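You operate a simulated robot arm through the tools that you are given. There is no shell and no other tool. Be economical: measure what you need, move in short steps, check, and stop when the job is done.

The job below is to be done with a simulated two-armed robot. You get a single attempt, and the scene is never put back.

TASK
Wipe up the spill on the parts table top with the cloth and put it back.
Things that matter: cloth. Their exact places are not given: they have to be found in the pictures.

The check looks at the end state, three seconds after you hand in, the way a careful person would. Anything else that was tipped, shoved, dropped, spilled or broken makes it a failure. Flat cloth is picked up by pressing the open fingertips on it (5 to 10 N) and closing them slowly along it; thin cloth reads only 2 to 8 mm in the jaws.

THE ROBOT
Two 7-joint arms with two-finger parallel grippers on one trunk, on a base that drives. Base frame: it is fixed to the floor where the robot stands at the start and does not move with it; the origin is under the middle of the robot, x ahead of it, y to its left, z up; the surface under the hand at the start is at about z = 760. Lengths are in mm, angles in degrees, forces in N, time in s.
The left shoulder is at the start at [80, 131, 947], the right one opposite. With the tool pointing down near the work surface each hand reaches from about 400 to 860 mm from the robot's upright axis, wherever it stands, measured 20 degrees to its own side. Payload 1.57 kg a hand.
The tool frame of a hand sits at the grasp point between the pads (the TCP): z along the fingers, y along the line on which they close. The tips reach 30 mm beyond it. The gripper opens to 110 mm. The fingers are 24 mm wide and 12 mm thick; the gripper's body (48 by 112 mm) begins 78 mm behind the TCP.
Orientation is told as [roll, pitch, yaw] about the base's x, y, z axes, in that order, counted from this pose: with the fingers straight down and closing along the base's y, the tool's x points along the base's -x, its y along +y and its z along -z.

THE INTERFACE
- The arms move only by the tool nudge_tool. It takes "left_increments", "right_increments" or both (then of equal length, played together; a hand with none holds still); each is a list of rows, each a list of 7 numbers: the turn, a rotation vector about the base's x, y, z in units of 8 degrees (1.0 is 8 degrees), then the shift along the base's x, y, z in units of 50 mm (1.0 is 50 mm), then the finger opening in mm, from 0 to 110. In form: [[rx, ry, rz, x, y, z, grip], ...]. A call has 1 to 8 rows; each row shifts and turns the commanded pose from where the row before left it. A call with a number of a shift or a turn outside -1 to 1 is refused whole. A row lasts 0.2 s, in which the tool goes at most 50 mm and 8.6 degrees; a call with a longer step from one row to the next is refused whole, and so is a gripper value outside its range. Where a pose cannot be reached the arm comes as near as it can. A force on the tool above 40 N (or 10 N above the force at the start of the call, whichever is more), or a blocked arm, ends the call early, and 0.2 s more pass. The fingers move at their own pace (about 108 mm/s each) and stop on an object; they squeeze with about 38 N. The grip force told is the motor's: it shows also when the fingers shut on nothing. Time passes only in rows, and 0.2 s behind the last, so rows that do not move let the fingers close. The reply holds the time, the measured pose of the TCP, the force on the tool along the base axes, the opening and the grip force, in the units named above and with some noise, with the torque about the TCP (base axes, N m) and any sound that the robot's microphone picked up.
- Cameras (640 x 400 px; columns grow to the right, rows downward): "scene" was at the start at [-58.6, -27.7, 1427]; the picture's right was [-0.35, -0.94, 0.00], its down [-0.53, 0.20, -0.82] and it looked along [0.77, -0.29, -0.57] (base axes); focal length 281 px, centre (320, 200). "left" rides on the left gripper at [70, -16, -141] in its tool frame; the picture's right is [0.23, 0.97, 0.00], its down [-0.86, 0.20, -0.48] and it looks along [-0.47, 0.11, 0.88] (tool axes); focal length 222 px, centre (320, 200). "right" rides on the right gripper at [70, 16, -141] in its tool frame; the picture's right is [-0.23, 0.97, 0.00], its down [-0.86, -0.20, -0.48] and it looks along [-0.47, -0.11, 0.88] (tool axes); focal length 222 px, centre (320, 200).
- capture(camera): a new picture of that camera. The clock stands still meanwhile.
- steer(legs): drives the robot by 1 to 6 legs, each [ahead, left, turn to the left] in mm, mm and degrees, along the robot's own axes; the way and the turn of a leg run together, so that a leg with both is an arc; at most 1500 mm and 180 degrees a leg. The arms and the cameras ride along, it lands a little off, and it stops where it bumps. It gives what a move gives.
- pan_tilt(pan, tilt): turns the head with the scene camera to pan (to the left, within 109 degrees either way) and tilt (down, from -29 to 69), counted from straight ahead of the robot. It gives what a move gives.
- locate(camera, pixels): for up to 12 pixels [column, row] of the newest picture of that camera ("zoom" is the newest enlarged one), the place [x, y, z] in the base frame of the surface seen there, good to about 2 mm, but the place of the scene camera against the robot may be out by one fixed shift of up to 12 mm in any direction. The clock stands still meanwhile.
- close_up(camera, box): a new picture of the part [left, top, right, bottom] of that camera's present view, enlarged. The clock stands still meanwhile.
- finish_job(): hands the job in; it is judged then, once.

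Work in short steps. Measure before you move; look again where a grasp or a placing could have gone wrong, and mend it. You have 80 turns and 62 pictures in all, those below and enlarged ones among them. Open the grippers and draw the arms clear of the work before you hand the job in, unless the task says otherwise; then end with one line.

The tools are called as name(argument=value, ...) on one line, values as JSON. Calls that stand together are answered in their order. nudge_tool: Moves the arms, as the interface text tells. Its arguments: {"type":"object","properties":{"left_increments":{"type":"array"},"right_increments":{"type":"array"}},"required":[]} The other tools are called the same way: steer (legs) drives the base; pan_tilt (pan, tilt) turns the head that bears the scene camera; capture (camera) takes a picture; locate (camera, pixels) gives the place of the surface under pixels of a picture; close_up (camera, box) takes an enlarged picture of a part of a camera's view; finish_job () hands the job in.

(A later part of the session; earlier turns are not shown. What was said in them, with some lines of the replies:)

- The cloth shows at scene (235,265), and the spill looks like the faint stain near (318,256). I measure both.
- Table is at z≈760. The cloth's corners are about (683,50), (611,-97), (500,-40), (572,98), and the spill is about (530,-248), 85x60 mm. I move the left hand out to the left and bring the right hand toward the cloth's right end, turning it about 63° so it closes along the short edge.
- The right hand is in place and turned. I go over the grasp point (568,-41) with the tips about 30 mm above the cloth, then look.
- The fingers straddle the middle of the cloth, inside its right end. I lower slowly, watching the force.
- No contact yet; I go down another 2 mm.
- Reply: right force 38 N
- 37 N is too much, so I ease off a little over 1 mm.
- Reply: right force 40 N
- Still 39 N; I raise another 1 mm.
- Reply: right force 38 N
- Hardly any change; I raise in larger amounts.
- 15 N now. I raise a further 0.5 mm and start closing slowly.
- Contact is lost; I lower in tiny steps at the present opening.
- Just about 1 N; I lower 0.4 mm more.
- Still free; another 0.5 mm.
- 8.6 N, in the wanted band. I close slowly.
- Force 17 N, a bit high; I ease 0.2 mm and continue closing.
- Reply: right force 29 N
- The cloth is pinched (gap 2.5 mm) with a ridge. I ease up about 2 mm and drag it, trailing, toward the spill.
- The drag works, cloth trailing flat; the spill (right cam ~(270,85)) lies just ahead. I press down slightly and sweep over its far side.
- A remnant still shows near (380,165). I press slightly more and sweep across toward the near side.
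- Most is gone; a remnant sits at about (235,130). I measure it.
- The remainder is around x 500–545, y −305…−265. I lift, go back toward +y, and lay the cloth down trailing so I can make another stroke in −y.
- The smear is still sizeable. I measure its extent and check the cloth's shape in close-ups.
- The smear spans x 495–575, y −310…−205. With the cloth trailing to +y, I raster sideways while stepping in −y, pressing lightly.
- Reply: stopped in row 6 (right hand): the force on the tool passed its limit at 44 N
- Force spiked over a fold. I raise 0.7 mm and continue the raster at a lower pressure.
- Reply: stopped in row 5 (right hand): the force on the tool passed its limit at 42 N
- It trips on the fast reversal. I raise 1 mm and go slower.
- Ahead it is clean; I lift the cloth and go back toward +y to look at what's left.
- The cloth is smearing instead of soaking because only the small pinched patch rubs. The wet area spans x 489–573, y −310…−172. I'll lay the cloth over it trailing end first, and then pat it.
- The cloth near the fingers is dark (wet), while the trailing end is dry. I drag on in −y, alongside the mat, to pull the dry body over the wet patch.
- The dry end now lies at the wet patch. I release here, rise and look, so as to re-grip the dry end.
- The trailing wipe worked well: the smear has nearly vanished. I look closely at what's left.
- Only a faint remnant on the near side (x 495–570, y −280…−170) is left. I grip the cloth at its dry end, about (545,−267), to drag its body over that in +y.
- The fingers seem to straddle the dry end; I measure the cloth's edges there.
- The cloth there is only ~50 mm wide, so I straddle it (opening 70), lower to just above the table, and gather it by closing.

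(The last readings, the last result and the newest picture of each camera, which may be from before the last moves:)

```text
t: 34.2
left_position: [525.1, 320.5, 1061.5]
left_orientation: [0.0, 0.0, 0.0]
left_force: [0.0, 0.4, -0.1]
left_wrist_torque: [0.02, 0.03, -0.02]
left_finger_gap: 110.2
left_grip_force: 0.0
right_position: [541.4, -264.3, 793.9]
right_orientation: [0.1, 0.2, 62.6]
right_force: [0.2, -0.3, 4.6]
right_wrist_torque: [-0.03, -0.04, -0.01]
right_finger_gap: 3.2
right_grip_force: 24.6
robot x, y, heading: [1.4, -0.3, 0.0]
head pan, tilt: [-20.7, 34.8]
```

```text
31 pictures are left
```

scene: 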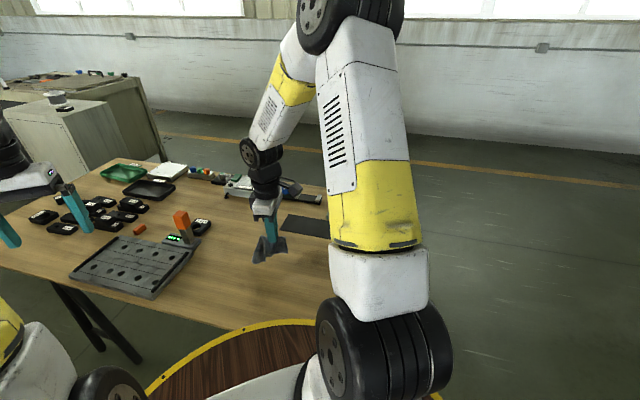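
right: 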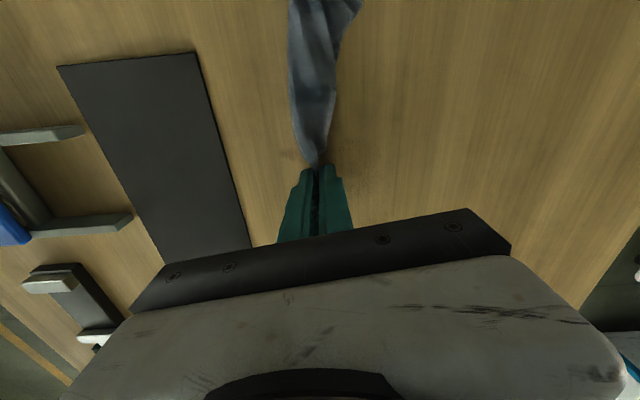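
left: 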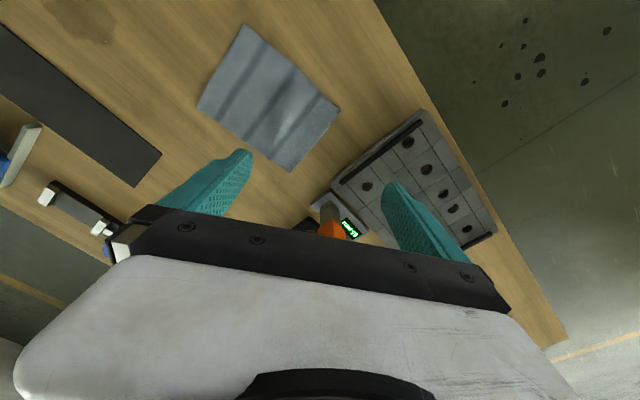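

Gripped (3.2 mm). I drag it in +y, on the near side, so that the body passes over the remnant.

nudge_tool(right_increments=[[0, 0, 0, -0.3, 0.2, 0, 0], [0, 0, 0, -0.3, 0.3, 0, 0], [0, 0, 0, 0, 0.5, 0, 0], [0, 0, 0, 0.05, 0.5, 0, 0], [0, 0, 0, 0.1, 0.5, 0, 0], [0, 0, 0, 0.1, 0.5, 0, 0], [0, 0, 0, 0.1, 0.5, 0, 0], [0, 0, 0, 0.1, 0.5, 0, 0]])

capture(camera="right")

close_up(camera="scene", box=[220, 180, 380, 280])

```text
t: 36.0
left_position: [525.0, 319.9, 1061.4]
left_orientation: [0.0, 0.0, 0.0]
left_force: [0.0, 0.3, -0.1]
left_wrist_torque: [0.04, -0.01, 0.0]
left_finger_gap: 109.9
left_grip_force: 0.1
right_position: [533.7, -91.6, 792.3]
right_orientation: [0.1, 0.1, 62.7]
right_force: [-1.0, -3.3, 19.3]
right_wrist_torque: [-0.11, 0.01, -0.01]
right_finger_gap: 3.1
right_grip_force: 24.5
robot x, y, heading: [1.6, 2.1, 0.1]
head pan, tilt: [-20.7, 34.8]
```

```text
30 pictures are left
```

right: 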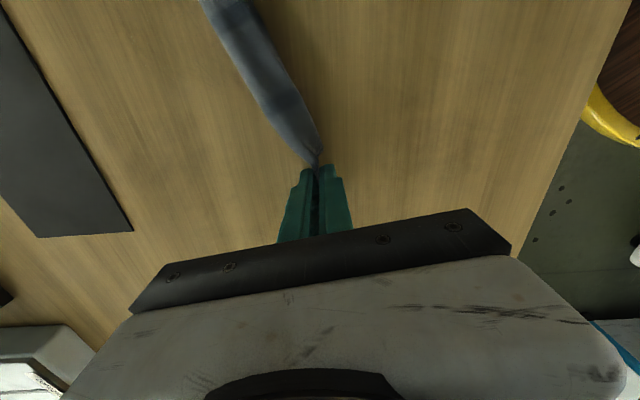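

```text
4.00 times, centred on (300, 230) of scene
```

zoom: 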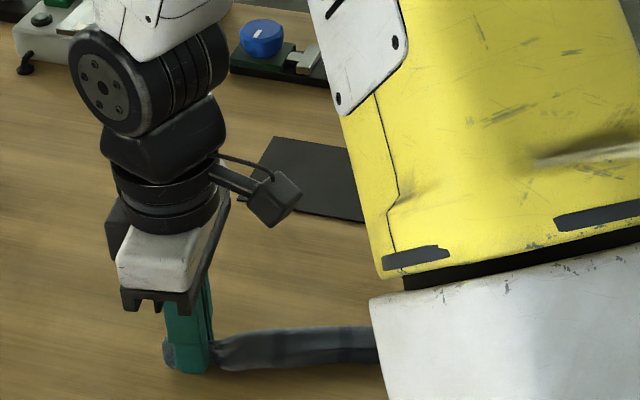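

I ease up 1 mm and drag the cloth on toward its home place (held end to about (618,56)).

nudge_tool(right_increments=[[0, 0, 0, 0.2, 0.4, 0.03, 0], [0, 0, 0, 0.28, 0.5, 0, 0], [0, 0, 0, 0.28, 0.5, 0, 0], [0, 0, 0, 0.28, 0.5, 0, 0], [0, 0, 0, 0.28, 0.5, 0, 0], [0, 0, 0, 0.28, 0.5, 0, 0], [0, 0, 0, 0, 0, 0, 0]])

capture(camera="right")

close_up(camera="scene", box=[180, 180, 380, 305])

```text
t: 37.6
left_position: [526.0, 320.6, 1061.9]
left_orientation: [0.0, 0.1, -0.1]
left_force: [0.5, 0.9, 0.1]
left_wrist_torque: [0.0, -0.01, 0.01]
left_finger_gap: 109.7
left_grip_force: 0.1
right_position: [611.5, 52.7, 796.7]
right_orientation: [0.2, 0.2, 62.6]
right_force: [0.3, 0.1, 0.4]
right_wrist_torque: [0.01, -0.02, -0.04]
right_finger_gap: 3.2
right_grip_force: 24.7
robot x, y, heading: [-0.0, 0.3, 0.1]
head pan, tilt: [-20.7, 34.8]
```

```text
28 pictures are left
```

right: 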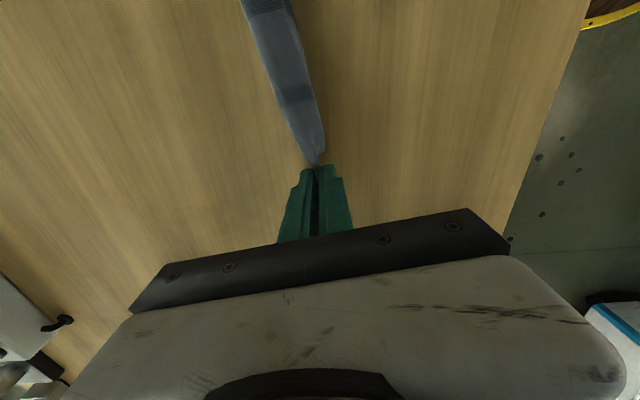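

```text
3.20 times, centred on (280, 242) of scene
```

zoom: 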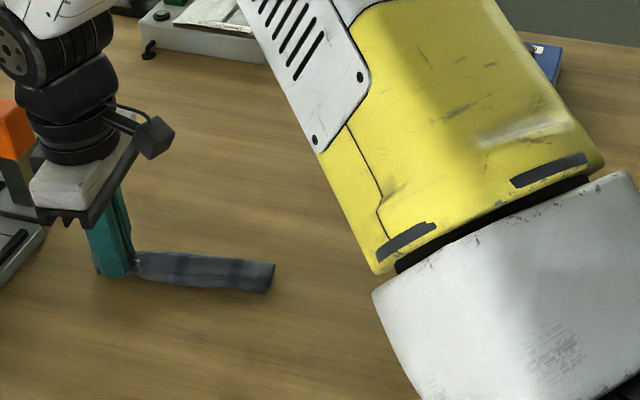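

The cloth is at home but folded lengthwise. I release, rise, and move back to check the spill area and the cloth.

nudge_tool(right_increments=[[0, 0, 0, 0, 0, 0, 30], [0, 0, 0, 0, 0, 0, 30], [0, 0, 0, 0, 0, 0.8, 40], [0, 0, 0, -0.1, -0.3, 0.9, 60], [0, 0, 0, -0.1, -0.9, 0.2, 60], [0, 0, 0, 0, -0.9, 0.2, 60], [0, 0, 0, 0, -0.9, 0.2, 60], [0, 0, 0, 0, -0.5, 0, 60]])

capture(camera="right")

close_up(camera="scene", box=[180, 180, 380, 305])

```text
t: 39.4
left_position: [525.2, 320.3, 1062.3]
left_orientation: [-0.1, 0.0, 0.0]
left_force: [-0.6, 0.1, -0.1]
left_wrist_torque: [-0.03, -0.02, -0.04]
left_finger_gap: 110.0
left_grip_force: 0.0
right_position: [601.6, -123.3, 908.3]
right_orientation: [0.1, 0.2, 62.6]
right_force: [0.3, 0.1, -0.2]
right_wrist_torque: [0.0, 0.03, 0.01]
right_finger_gap: 59.9
right_grip_force: 0.0
robot x, y, heading: [-3.1, -3.1, -0.1]
head pan, tilt: [-20.7, 34.8]
```

```text
26 pictures are left
```

right: 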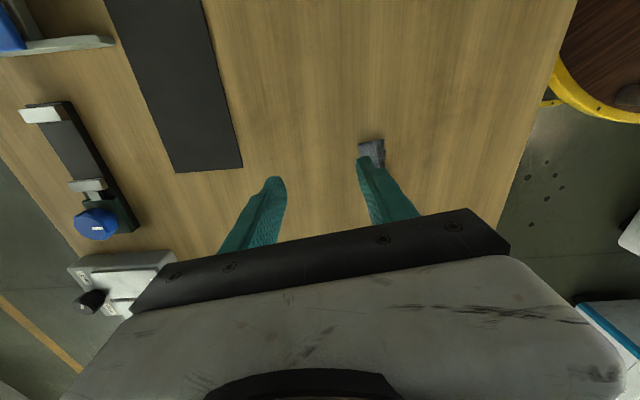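

```text
3.20 times, centred on (280, 242) of scene
```

zoom: 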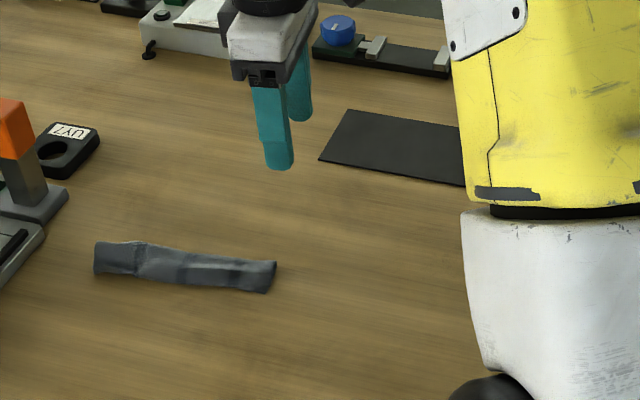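

The spill area looks clean; I enlarge it and measure the folded cloth.

close_up(camera="right", box=[200, 0, 440, 150])

close_up(camera="scene", box=[195, 240, 283, 295])

locate(camera="zoom", pixels=[[100, 120], [95, 200], [560, 190], [520, 270], [300, 160], [300, 220], [210, 130], [210, 200]])

```text
2.67 times, centred on (320, 75) of right
```

zoom: 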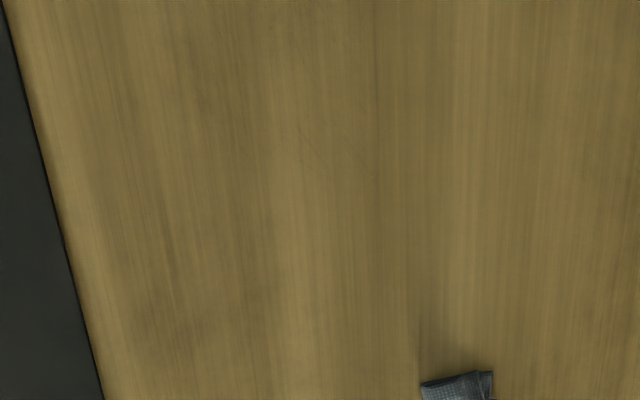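

```text
7.27 times, centred on (239, 268) of scene
```

zoom: 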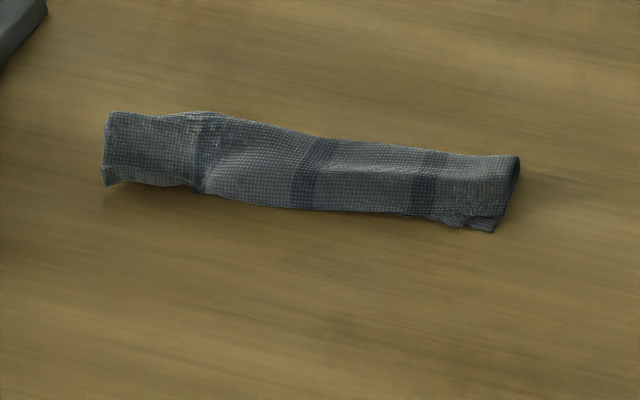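

```text
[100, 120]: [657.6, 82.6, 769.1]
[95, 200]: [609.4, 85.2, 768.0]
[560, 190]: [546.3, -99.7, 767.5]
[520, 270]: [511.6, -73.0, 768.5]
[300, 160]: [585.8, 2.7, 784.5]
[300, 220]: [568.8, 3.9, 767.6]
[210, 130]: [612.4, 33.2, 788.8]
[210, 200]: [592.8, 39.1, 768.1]
```

The table is clean. The cloth lies at its place but rolled lengthwise; I bring the left hand's camera over it to see how the layers lie, moving the right hand aside.

nudge_tool(left_increments=[[0, 0, 0, 0.33, -0.84, -0.31, 110], [0, 0, 0, 0.33, -0.84, -0.31, 110], [0, 0, 0, 0.33, -0.84, -0.31, 110], [0, 0, 0, 0.33, -0.84, -0.31, 110], [0, 0, 0, 0.33, -0.84, -0.31, 110], [0, 0, 0, 0, 0, 0, 110]], right_increments=[[0, 0, 0, -0.2, -0.8, 0.3, 60], [0, 0, 0, -0.2, -0.8, 0.3, 60], [0, 0, 0, -0.2, -0.8, 0.3, 60], [0, 0, 0, -0.2, -0.6, 0, 60], [0, 0, 0, 0, 0, 0, 60], [0, 0, 0, 0, 0, 0, 60]])

capture(camera="left")

capture(camera="scene")

```text
t: 40.8
left_position: [608.9, 109.6, 983.6]
left_orientation: [0.0, 0.0, 0.0]
left_force: [0.6, -0.3, 0.0]
left_wrist_torque: [-0.01, -0.02, 0.02]
left_finger_gap: 110.0
left_grip_force: 0.2
right_position: [560.1, -271.2, 953.4]
right_orientation: [0.3, 0.2, 62.7]
right_force: [-0.5, -0.1, -0.4]
right_wrist_torque: [0.0, 0.0, 0.01]
right_finger_gap: 60.0
right_grip_force: 0.1
robot x, y, heading: [-2.5, -1.8, 0.1]
head pan, tilt: [-20.7, 34.8]
```

```text
22 pictures are left
```

left: 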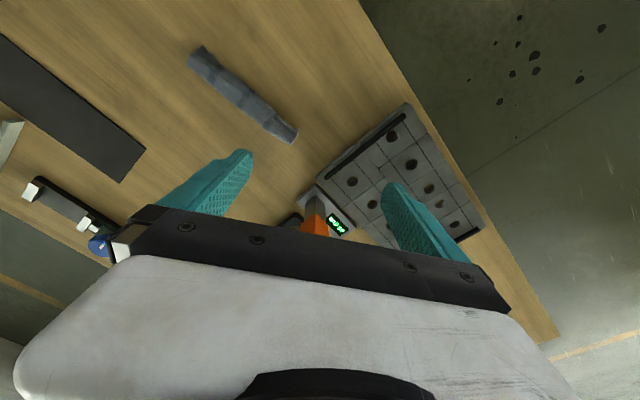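

```text
21 pictures are left
```

scene: 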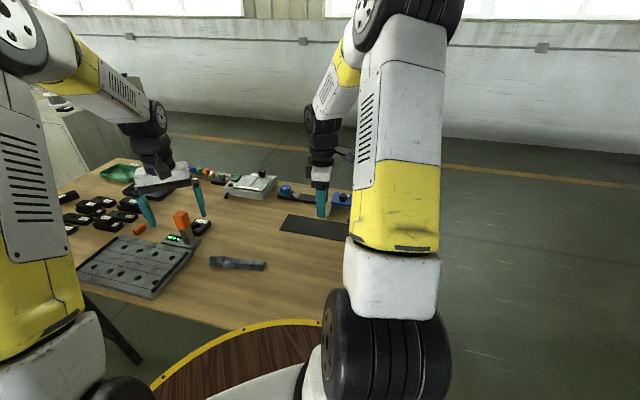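

close_up(camera="left", box=[170, 30, 330, 160])

locate(camera="left", pixels=[[190, 60], [205, 46], [290, 140], [298, 128], [240, 95], [248, 84], [234, 103]])

```text
3.08 times, centred on (250, 95) of left
```

zoom: 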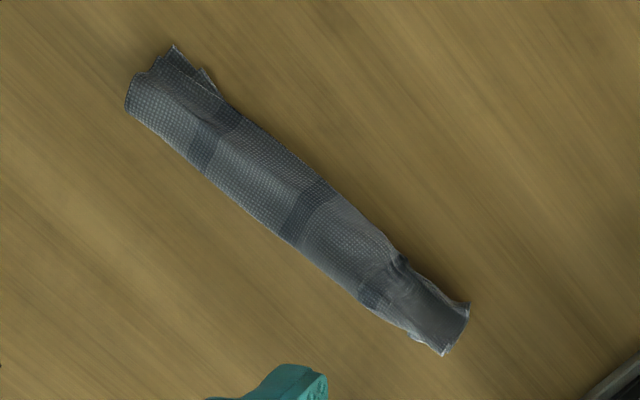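

```text
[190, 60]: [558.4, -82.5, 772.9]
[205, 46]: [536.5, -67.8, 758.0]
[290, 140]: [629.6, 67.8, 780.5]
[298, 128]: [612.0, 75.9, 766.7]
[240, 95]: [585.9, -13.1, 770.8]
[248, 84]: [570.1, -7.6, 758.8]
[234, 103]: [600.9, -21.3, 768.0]
```

The cloth is back within ~13 mm of its original centre; rubbing it further would risk more than it gains for now. I return both arms to clear starting poses and inspect the spill area unobstructed.

nudge_tool(left_increments=[[0, 0, 0, 0, 0.5, 0.3, 110], [0, 0, 0, 0, 0.5, 0.3, 110], [0, 0, 0, 0, 0.5, 0.3, 110], [0, 0, 0, 0, 0.5, 0.3, 110], [0, 0, 0, 0, 0, 0, 110], [0, 0, 0, 0, 0, 0, 110], [0, 0, 0, 0, 0, 0, 110], [0, 0, 0, 0, 0, 0, 110]], right_increments=[[0, 0, -0.98, -0.12, -0.45, 0.17, 100], [0, 0, -0.98, -0.12, -0.45, 0.17, 100], [0, 0, -0.98, -0.12, -0.45, 0.17, 100], [0, 0, -0.98, -0.12, -0.45, 0.17, 100], [0, 0, -0.98, -0.12, -0.45, 0.17, 100], [0, 0, -0.98, -0.12, -0.45, 0.17, 100], [0, 0, -0.98, -0.12, -0.45, 0.17, 100], [0, 0, -0.98, -0.12, -0.45, 0.17, 100]])

close_up(camera="scene", box=[180, 180, 380, 305])

capture(camera="right")

close_up(camera="right", box=[340, 30, 540, 155])

```text
t: 42.6
left_position: [609.6, 209.7, 1044.2]
left_orientation: [0.0, -0.1, 0.0]
left_force: [-0.4, 0.5, 0.0]
left_wrist_torque: [0.03, 0.01, -0.03]
left_finger_gap: 110.0
left_grip_force: 0.1
right_position: [512.8, -448.8, 1022.4]
right_orientation: [0.1, 0.2, -0.2]
right_force: [0.7, 0.0, -0.1]
right_wrist_torque: [0.01, 0.01, 0.0]
right_finger_gap: 100.0
right_grip_force: 0.0
robot x, y, heading: [0.2, -0.5, -0.2]
head pan, tilt: [-20.7, 34.8]
```

```text
3.20 times, centred on (280, 242) of scene
```

zoom: 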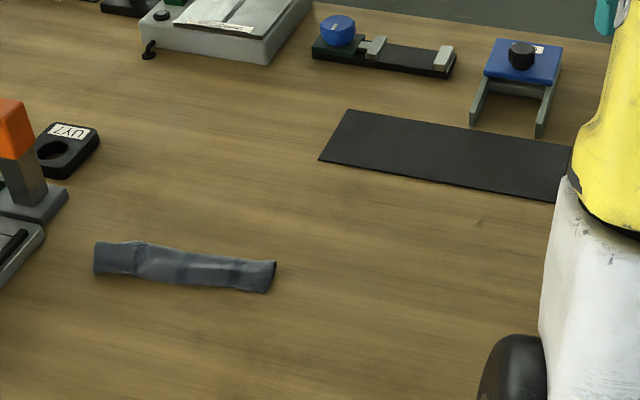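

```text
18 pictures are left
```

right: 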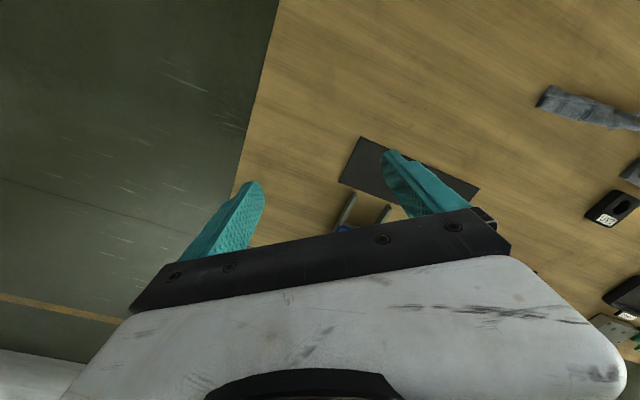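

```text
3.20 times, centred on (440, 92) of right
```

zoom: 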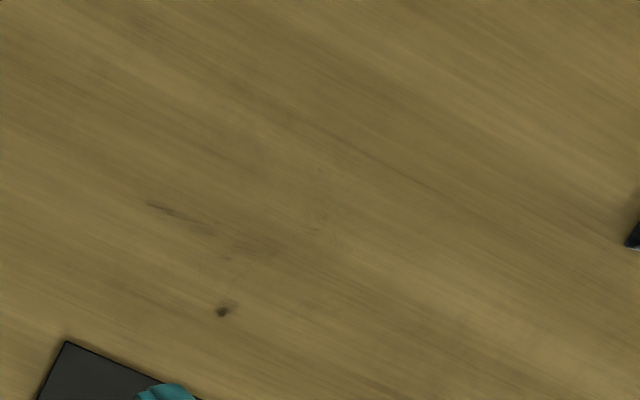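

A small spot remains at right-zoom (222,312), with faint traces around (170,208) and (260,245). I locate them for one more wipe.

locate(camera="zoom", pixels=[[222, 312], [150, 205], [210, 225], [270, 245], [60, 345]])

```text
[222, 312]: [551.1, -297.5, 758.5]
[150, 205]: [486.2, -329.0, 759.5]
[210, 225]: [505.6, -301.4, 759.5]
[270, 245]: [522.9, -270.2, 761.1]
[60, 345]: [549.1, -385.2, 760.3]
```

I re-grip the −y end of the cloth (about (556,−57)) for a second wipe over these spots. First approach with the same yaw.

nudge_tool(right_increments=[[0, 0, 0.98, 0.11, 0.93, -0.25, 80], [0, 0, 0.98, 0.11, 0.93, -0.25, 80], [0, 0, 0.98, 0.11, 0.93, -0.25, 80], [0, 0, 0.98, 0.11, 0.93, -0.25, 80], [0, 0, 0.98, 0.11, 0.93, -0.25, 80], [0, 0, 0.98, 0.11, 0.93, -0.25, 80], [0, 0, 0.98, 0.11, 0.93, -0.3, 80], [0, 0, 0.98, 0.11, 0.93, -0.3, 80]])

```text
t: 44.4
left_position: [608.7, 209.2, 1043.5]
left_orientation: [-0.1, 0.0, 0.0]
left_force: [0.2, 0.1, 1.1]
left_wrist_torque: [0.05, -0.02, 0.0]
left_finger_gap: 110.0
left_grip_force: 0.1
right_position: [558.6, -79.4, 918.3]
right_orientation: [0.1, 0.2, 62.7]
right_force: [-0.3, -0.4, -0.7]
right_wrist_torque: [0.01, -0.01, -0.01]
right_finger_gap: 80.0
right_grip_force: 0.1
robot x, y, heading: [1.6, -2.4, 0.1]
head pan, tilt: [-20.7, 34.8]
```

I lower to just above the cloth and check the alignment.

nudge_tool(right_increments=[[0, 0, 0, -0.02, 0.15, -0.8, 80], [0, 0, 0, -0.02, 0.15, -0.8, 80], [0, 0, 0, -0.02, 0.15, -0.6, 80], [0, 0, 0, 0, 0, 0, 80]])

capture(camera="right")

```text
t: 45.4
left_position: [609.1, 209.5, 1045.0]
left_orientation: [0.1, 0.0, -0.1]
left_force: [0.0, -0.2, 0.7]
left_wrist_torque: [-0.01, 0.02, 0.02]
left_finger_gap: 110.2
left_grip_force: 0.1
right_position: [555.3, -57.9, 805.5]
right_orientation: [0.4, 0.3, 62.7]
right_force: [0.3, 0.2, 0.6]
right_wrist_torque: [-0.02, 0.0, -0.03]
right_finger_gap: 80.4
right_grip_force: 0.0
robot x, y, heading: [-2.1, 4.5, 0.0]
head pan, tilt: [-20.7, 34.8]
```

```text
16 pictures are left
```

right: 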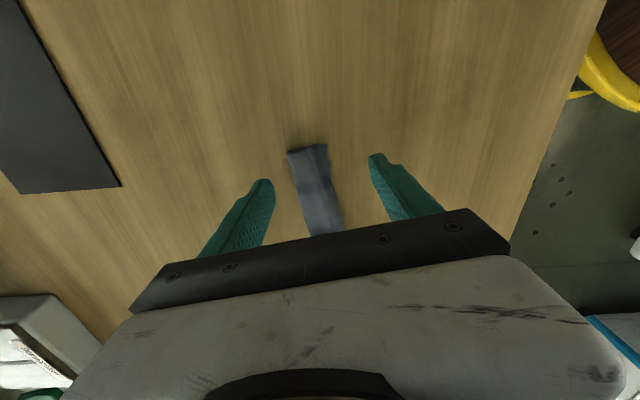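

Well straddled. I lower 12 mm, gather and grip.

nudge_tool(right_increments=[[0, 0, 0, 0, 0, -0.24, 80], [0, 0, 0, 0, 0, 0, 64], [0, 0, 0, 0, 0, 0, 48], [0, 0, 0, 0, 0, 0, 34], [0, 0, 0, 0, 0, 0, 20], [0, 0, 0, 0, 0, 0, 6], [0, 0, 0, 0, 0, 0, 0], [0, 0, 0, 0, 0, 0, 0]])

```text
t: 47.2
left_position: [608.1, 208.9, 1044.8]
left_orientation: [-0.1, 0.0, 0.0]
left_force: [-0.1, 0.4, 0.0]
left_wrist_torque: [0.0, 0.0, 0.01]
left_finger_gap: 109.7
left_grip_force: 0.1
right_position: [555.7, -56.9, 793.9]
right_orientation: [0.3, 0.1, 62.6]
right_force: [-1.0, -1.2, 2.3]
right_wrist_torque: [-0.03, 0.05, -0.02]
right_finger_gap: 3.2
right_grip_force: 23.9
robot x, y, heading: [3.8, -1.8, 0.1]
head pan, tilt: [-20.7, 34.8]
```

Gripped. I drag straight in −y at x≈552 so that the body passes over the spot at (551,−297).

nudge_tool(right_increments=[[0, 0, 0, 0, -0.6, 0, 0], [0, 0, 0, 0, -0.75, 0, 0], [0, 0, 0, 0, -0.75, 0, 0], [0, 0, 0, 0, -0.75, 0, 0], [0, 0, 0, 0, -0.75, 0, 0], [0, 0, 0, -0.05, -0.75, 0, 0], [0, 0, 0, -0.1, -0.7, 0, 0], [0, 0, 0, -0.3, -0.6, 0, 0]])

nudge_tool(right_increments=[[0, 0, 0, -0.55, -0.45, 0, 0], [0, 0, 0, -0.55, -0.45, 0, 0], [0, 0, 0, -0.2, -0.6, 0, 0], [0, 0, 0, -0.2, -0.6, 0, 0], [0, 0, 0, 0, 0, 0, 0]])

close_up(camera="scene", box=[220, 180, 380, 280])

```text
t: 49.0
left_position: [609.6, 210.6, 1044.0]
left_orientation: [-0.1, 0.1, 0.0]
left_force: [-0.3, -0.5, -0.1]
left_wrist_torque: [-0.02, 0.02, -0.01]
left_finger_gap: 109.9
left_grip_force: 0.1
right_position: [532.3, -338.6, 795.3]
right_orientation: [0.2, 0.2, 62.6]
right_force: [-0.1, -0.2, 0.7]
right_wrist_torque: [-0.01, 0.04, 0.02]
right_finger_gap: 3.1
right_grip_force: 24.2
robot x, y, heading: [-0.3, 1.6, -0.2]
head pan, tilt: [-20.7, 34.8]
```

```text
t: 50.2
left_position: [609.0, 209.5, 1044.3]
left_orientation: [0.0, -0.1, 0.0]
left_force: [-0.5, 0.9, -0.1]
left_wrist_torque: [-0.01, 0.0, 0.0]
left_finger_gap: 110.0
left_grip_force: 0.0
right_position: [454.8, -444.9, 795.0]
right_orientation: [0.2, 0.2, 62.7]
right_force: [0.0, 0.8, 0.4]
right_wrist_torque: [0.0, 0.03, -0.01]
right_finger_gap: 3.1
right_grip_force: 24.0
robot x, y, heading: [-1.7, -2.0, 0.1]
head pan, tilt: [-20.7, 34.8]
```

```text
4.00 times, centred on (300, 230) of scene
```

zoom: 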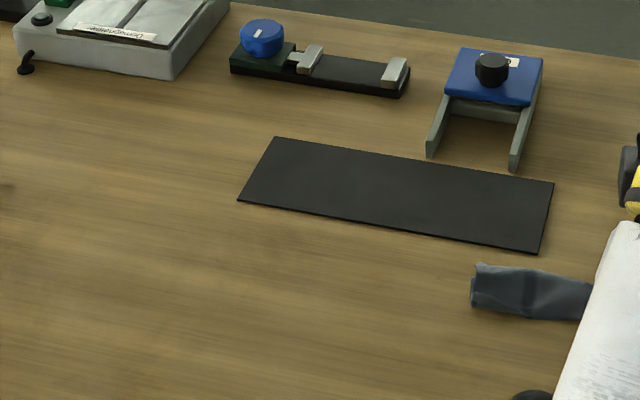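

The spot is gone. I lift the cloth and carry it home (first half).

nudge_tool(right_increments=[[0, 0, 0, 0, 0, 0.9, 0], [0, 0, 0, 0, 0, 1, 0], [0, 0, 0, 0.1, 0.3, 0.9, 0], [0, 0, 0, 0.3, 0.9, 0.2, 0], [0, 0, 0, 0.3, 0.9, 0, 0], [0, 0, 0, 0.3, 0.9, 0, 0], [0, 0, 0, 0.3, 0.9, 0, 0], [0, 0, 0, 0.3, 0.9, 0, 0]])

nudge_tool(right_increments=[[0, 0, 0, 0.3, 0.9, 0, 0], [0, 0, 0, 0.3, 0.9, 0, 0], [0, 0, 0, 0.35, 0.9, 0, 0], [0, 0, 0, 0.35, 0.9, 0, 0], [0, 0, 0, 0.35, 0.9, 0, 0], [0, 0, 0, 0.2, 0.8, 0, 0], [0, 0, 0, 0, 0, 0, 0], [0, 0, 0, 0, 0, 0, 0]])

capture(camera="scene")

```text
t: 52.0
left_position: [609.0, 208.7, 1044.9]
left_orientation: [0.0, 0.0, -0.1]
left_force: [0.0, -0.8, 0.1]
left_wrist_torque: [0.05, 0.0, 0.01]
left_finger_gap: 109.8
left_grip_force: 0.1
right_position: [534.1, -201.6, 944.3]
right_orientation: [0.2, 0.2, 62.6]
right_force: [-0.1, -0.6, 0.3]
right_wrist_torque: [0.03, -0.03, 0.0]
right_finger_gap: 3.1
right_grip_force: 24.0
robot x, y, heading: [-3.2, -1.4, 0.0]
head pan, tilt: [-20.7, 34.8]
```

```text
t: 53.8
left_position: [609.4, 209.9, 1045.2]
left_orientation: [0.1, 0.0, 0.0]
left_force: [-0.3, 0.1, -0.1]
left_wrist_torque: [-0.01, -0.02, 0.02]
left_finger_gap: 110.1
left_grip_force: 0.0
right_position: [624.9, 67.6, 945.2]
right_orientation: [0.2, 0.1, 62.6]
right_force: [0.1, -0.5, 0.0]
right_wrist_torque: [0.0, -0.01, -0.01]
right_finger_gap: 2.9
right_grip_force: 24.4
robot x, y, heading: [-0.8, -0.1, 0.1]
head pan, tilt: [-20.7, 34.8]
```

```text
14 pictures are left
```

scene: 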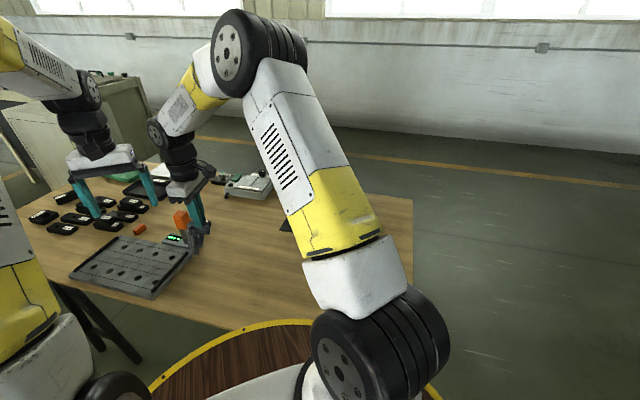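

The cloth hangs over its place. I lower it so the free end touches down, then lay it toward −y.

nudge_tool(right_increments=[[0, 0, 0, 0, 0, -0.3, 0], [0, 0, 0, 0, 0, -0.2, 0], [0, 0, 0, -0.2, -0.4, -0.4, 0], [0, 0, 0, -0.2, -0.4, -0.4, 0], [0, 0, 0, -0.2, -0.4, -0.4, 0], [0, 0, 0, -0.2, -0.4, -0.45, 0], [0, 0, 0, -0.2, -0.4, -0.45, 0], [0, 0, 0, -0.22, -0.36, -0.35, 0]])

close_up(camera="scene", box=[170, 200, 330, 300])

```text
t: 55.6
left_position: [609.5, 209.5, 1044.2]
left_orientation: [0.0, 0.0, 0.0]
left_force: [-0.7, 0.3, 0.1]
left_wrist_torque: [0.0, 0.03, 0.02]
left_finger_gap: 109.9
left_grip_force: 0.0
right_position: [569.6, -55.9, 797.4]
right_orientation: [0.2, 0.1, 62.7]
right_force: [0.3, 0.8, 0.3]
right_wrist_torque: [0.02, -0.03, 0.04]
right_finger_gap: 3.2
right_grip_force: 23.9
robot x, y, heading: [-0.7, 0.0, 0.1]
head pan, tilt: [-20.7, 34.8]
```

```text
4.00 times, centred on (250, 250) of scene
```

zoom: 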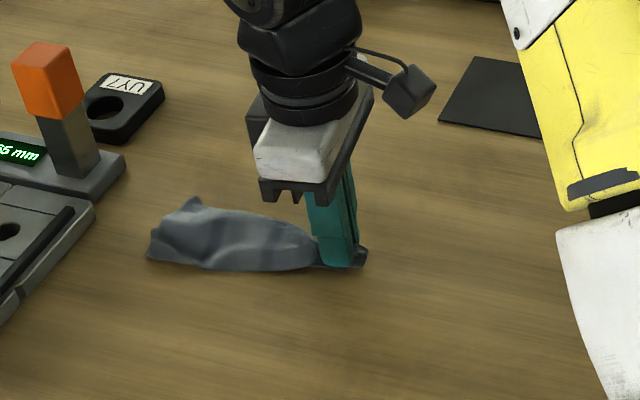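

It lies wider now, in place. I release, rise and look.

nudge_tool(right_increments=[[0, 0, 0, 0, 0, -0.04, 0], [0, 0, 0, 0, 0, 0, 40], [0, 0, 0, 0, 0, 0, 40], [0, 0, 0, 0, 0, 0.8, 50], [0, 0, 0, 0, -0.1, 0.9, 60], [0, 0, 0, 0, -0.9, 0.3, 60], [0, 0, 0, 0, -0.9, 0.3, 60], [0, 0, 0, 0, -0.9, 0.3, 60]])

close_up(camera="scene", box=[170, 200, 330, 300])

locate(camera="zoom", pixels=[[150, 245], [195, 200], [310, 235], [365, 255], [250, 265], [240, 240]])

```text
t: 57.4
left_position: [609.7, 210.6, 1043.3]
left_orientation: [0.1, 0.0, -0.1]
left_force: [0.5, -0.2, -0.6]
left_wrist_torque: [-0.06, 0.0, 0.0]
left_finger_gap: 110.1
left_grip_force: 0.1
right_position: [571.1, -193.0, 928.5]
right_orientation: [0.2, 0.3, 62.7]
right_force: [-0.5, -0.3, -0.3]
right_wrist_torque: [-0.02, 0.0, -0.01]
right_finger_gap: 60.1
right_grip_force: 0.0
robot x, y, heading: [0.6, -0.1, 0.2]
head pan, tilt: [-20.7, 34.8]
```

```text
4.00 times, centred on (250, 250) of scene
```

zoom: 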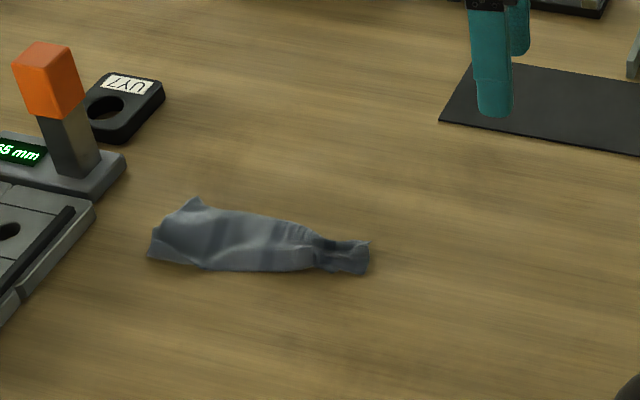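

```text
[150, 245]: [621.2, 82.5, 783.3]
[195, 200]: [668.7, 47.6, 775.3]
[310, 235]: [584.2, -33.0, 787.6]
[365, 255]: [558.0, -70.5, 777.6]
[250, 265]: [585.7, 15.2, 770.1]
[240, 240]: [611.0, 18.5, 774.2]
```

The cloth is back at its place and more open. I retract the right arm and check the table once more.

nudge_tool(right_increments=[[0, 0, -0.98, -0.14, -0.64, 0.23, 100], [0, 0, -0.98, -0.14, -0.64, 0.23, 100], [0, 0, -0.98, -0.14, -0.64, 0.23, 100], [0, 0, -0.98, -0.14, -0.64, 0.23, 100], [0, 0, -0.98, -0.14, -0.64, 0.23, 100], [0, 0, -0.98, -0.14, -0.64, 0.23, 100], [0, 0, -0.98, -0.14, -0.64, 0.23, 100], [0, 0, -0.98, -0.14, -0.64, 0.23, 100]])

close_up(camera="right", box=[340, 30, 540, 155])

capture(camera="right")

capture(camera="scene")

```text
t: 59.2
left_position: [608.7, 209.6, 1044.7]
left_orientation: [0.0, 0.0, 0.1]
left_force: [0.7, -0.4, 0.2]
left_wrist_torque: [-0.04, 0.03, 0.02]
left_finger_gap: 110.0
left_grip_force: 0.1
right_position: [513.8, -454.3, 1017.1]
right_orientation: [0.2, 0.2, -0.2]
right_force: [-0.7, 0.1, 0.0]
right_wrist_torque: [0.0, 0.02, 0.01]
right_finger_gap: 100.1
right_grip_force: 0.0
robot x, y, heading: [1.3, 2.7, 0.1]
head pan, tilt: [-20.7, 34.8]
```

```text
3.20 times, centred on (440, 92) of right
```

zoom: 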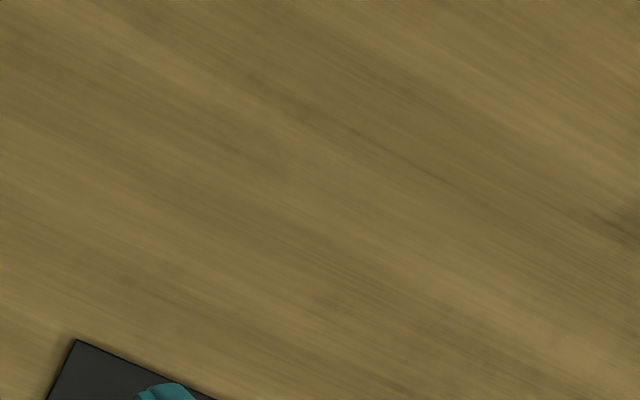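

```text
10 pictures are left
```

right: 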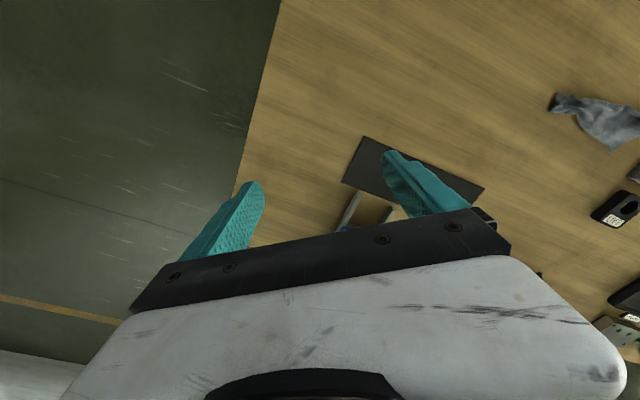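

```text
9 pictures are left
```

scene: 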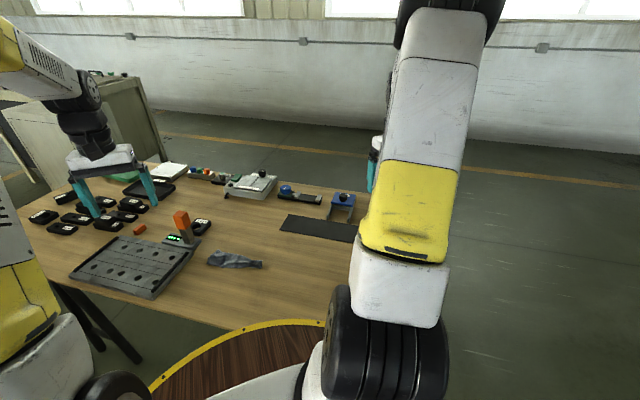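

The table is clean, the cloth lies back at its place, nothing else has moved, and both arms are clear with open grippers. I hand in.

finish_job()

```text
The job is handed in.
```

The spill is wiped up, with no trace left in the last close-up. The cloth is back about 10 mm from where it lay, but partly folded, not flat as it was at the start.
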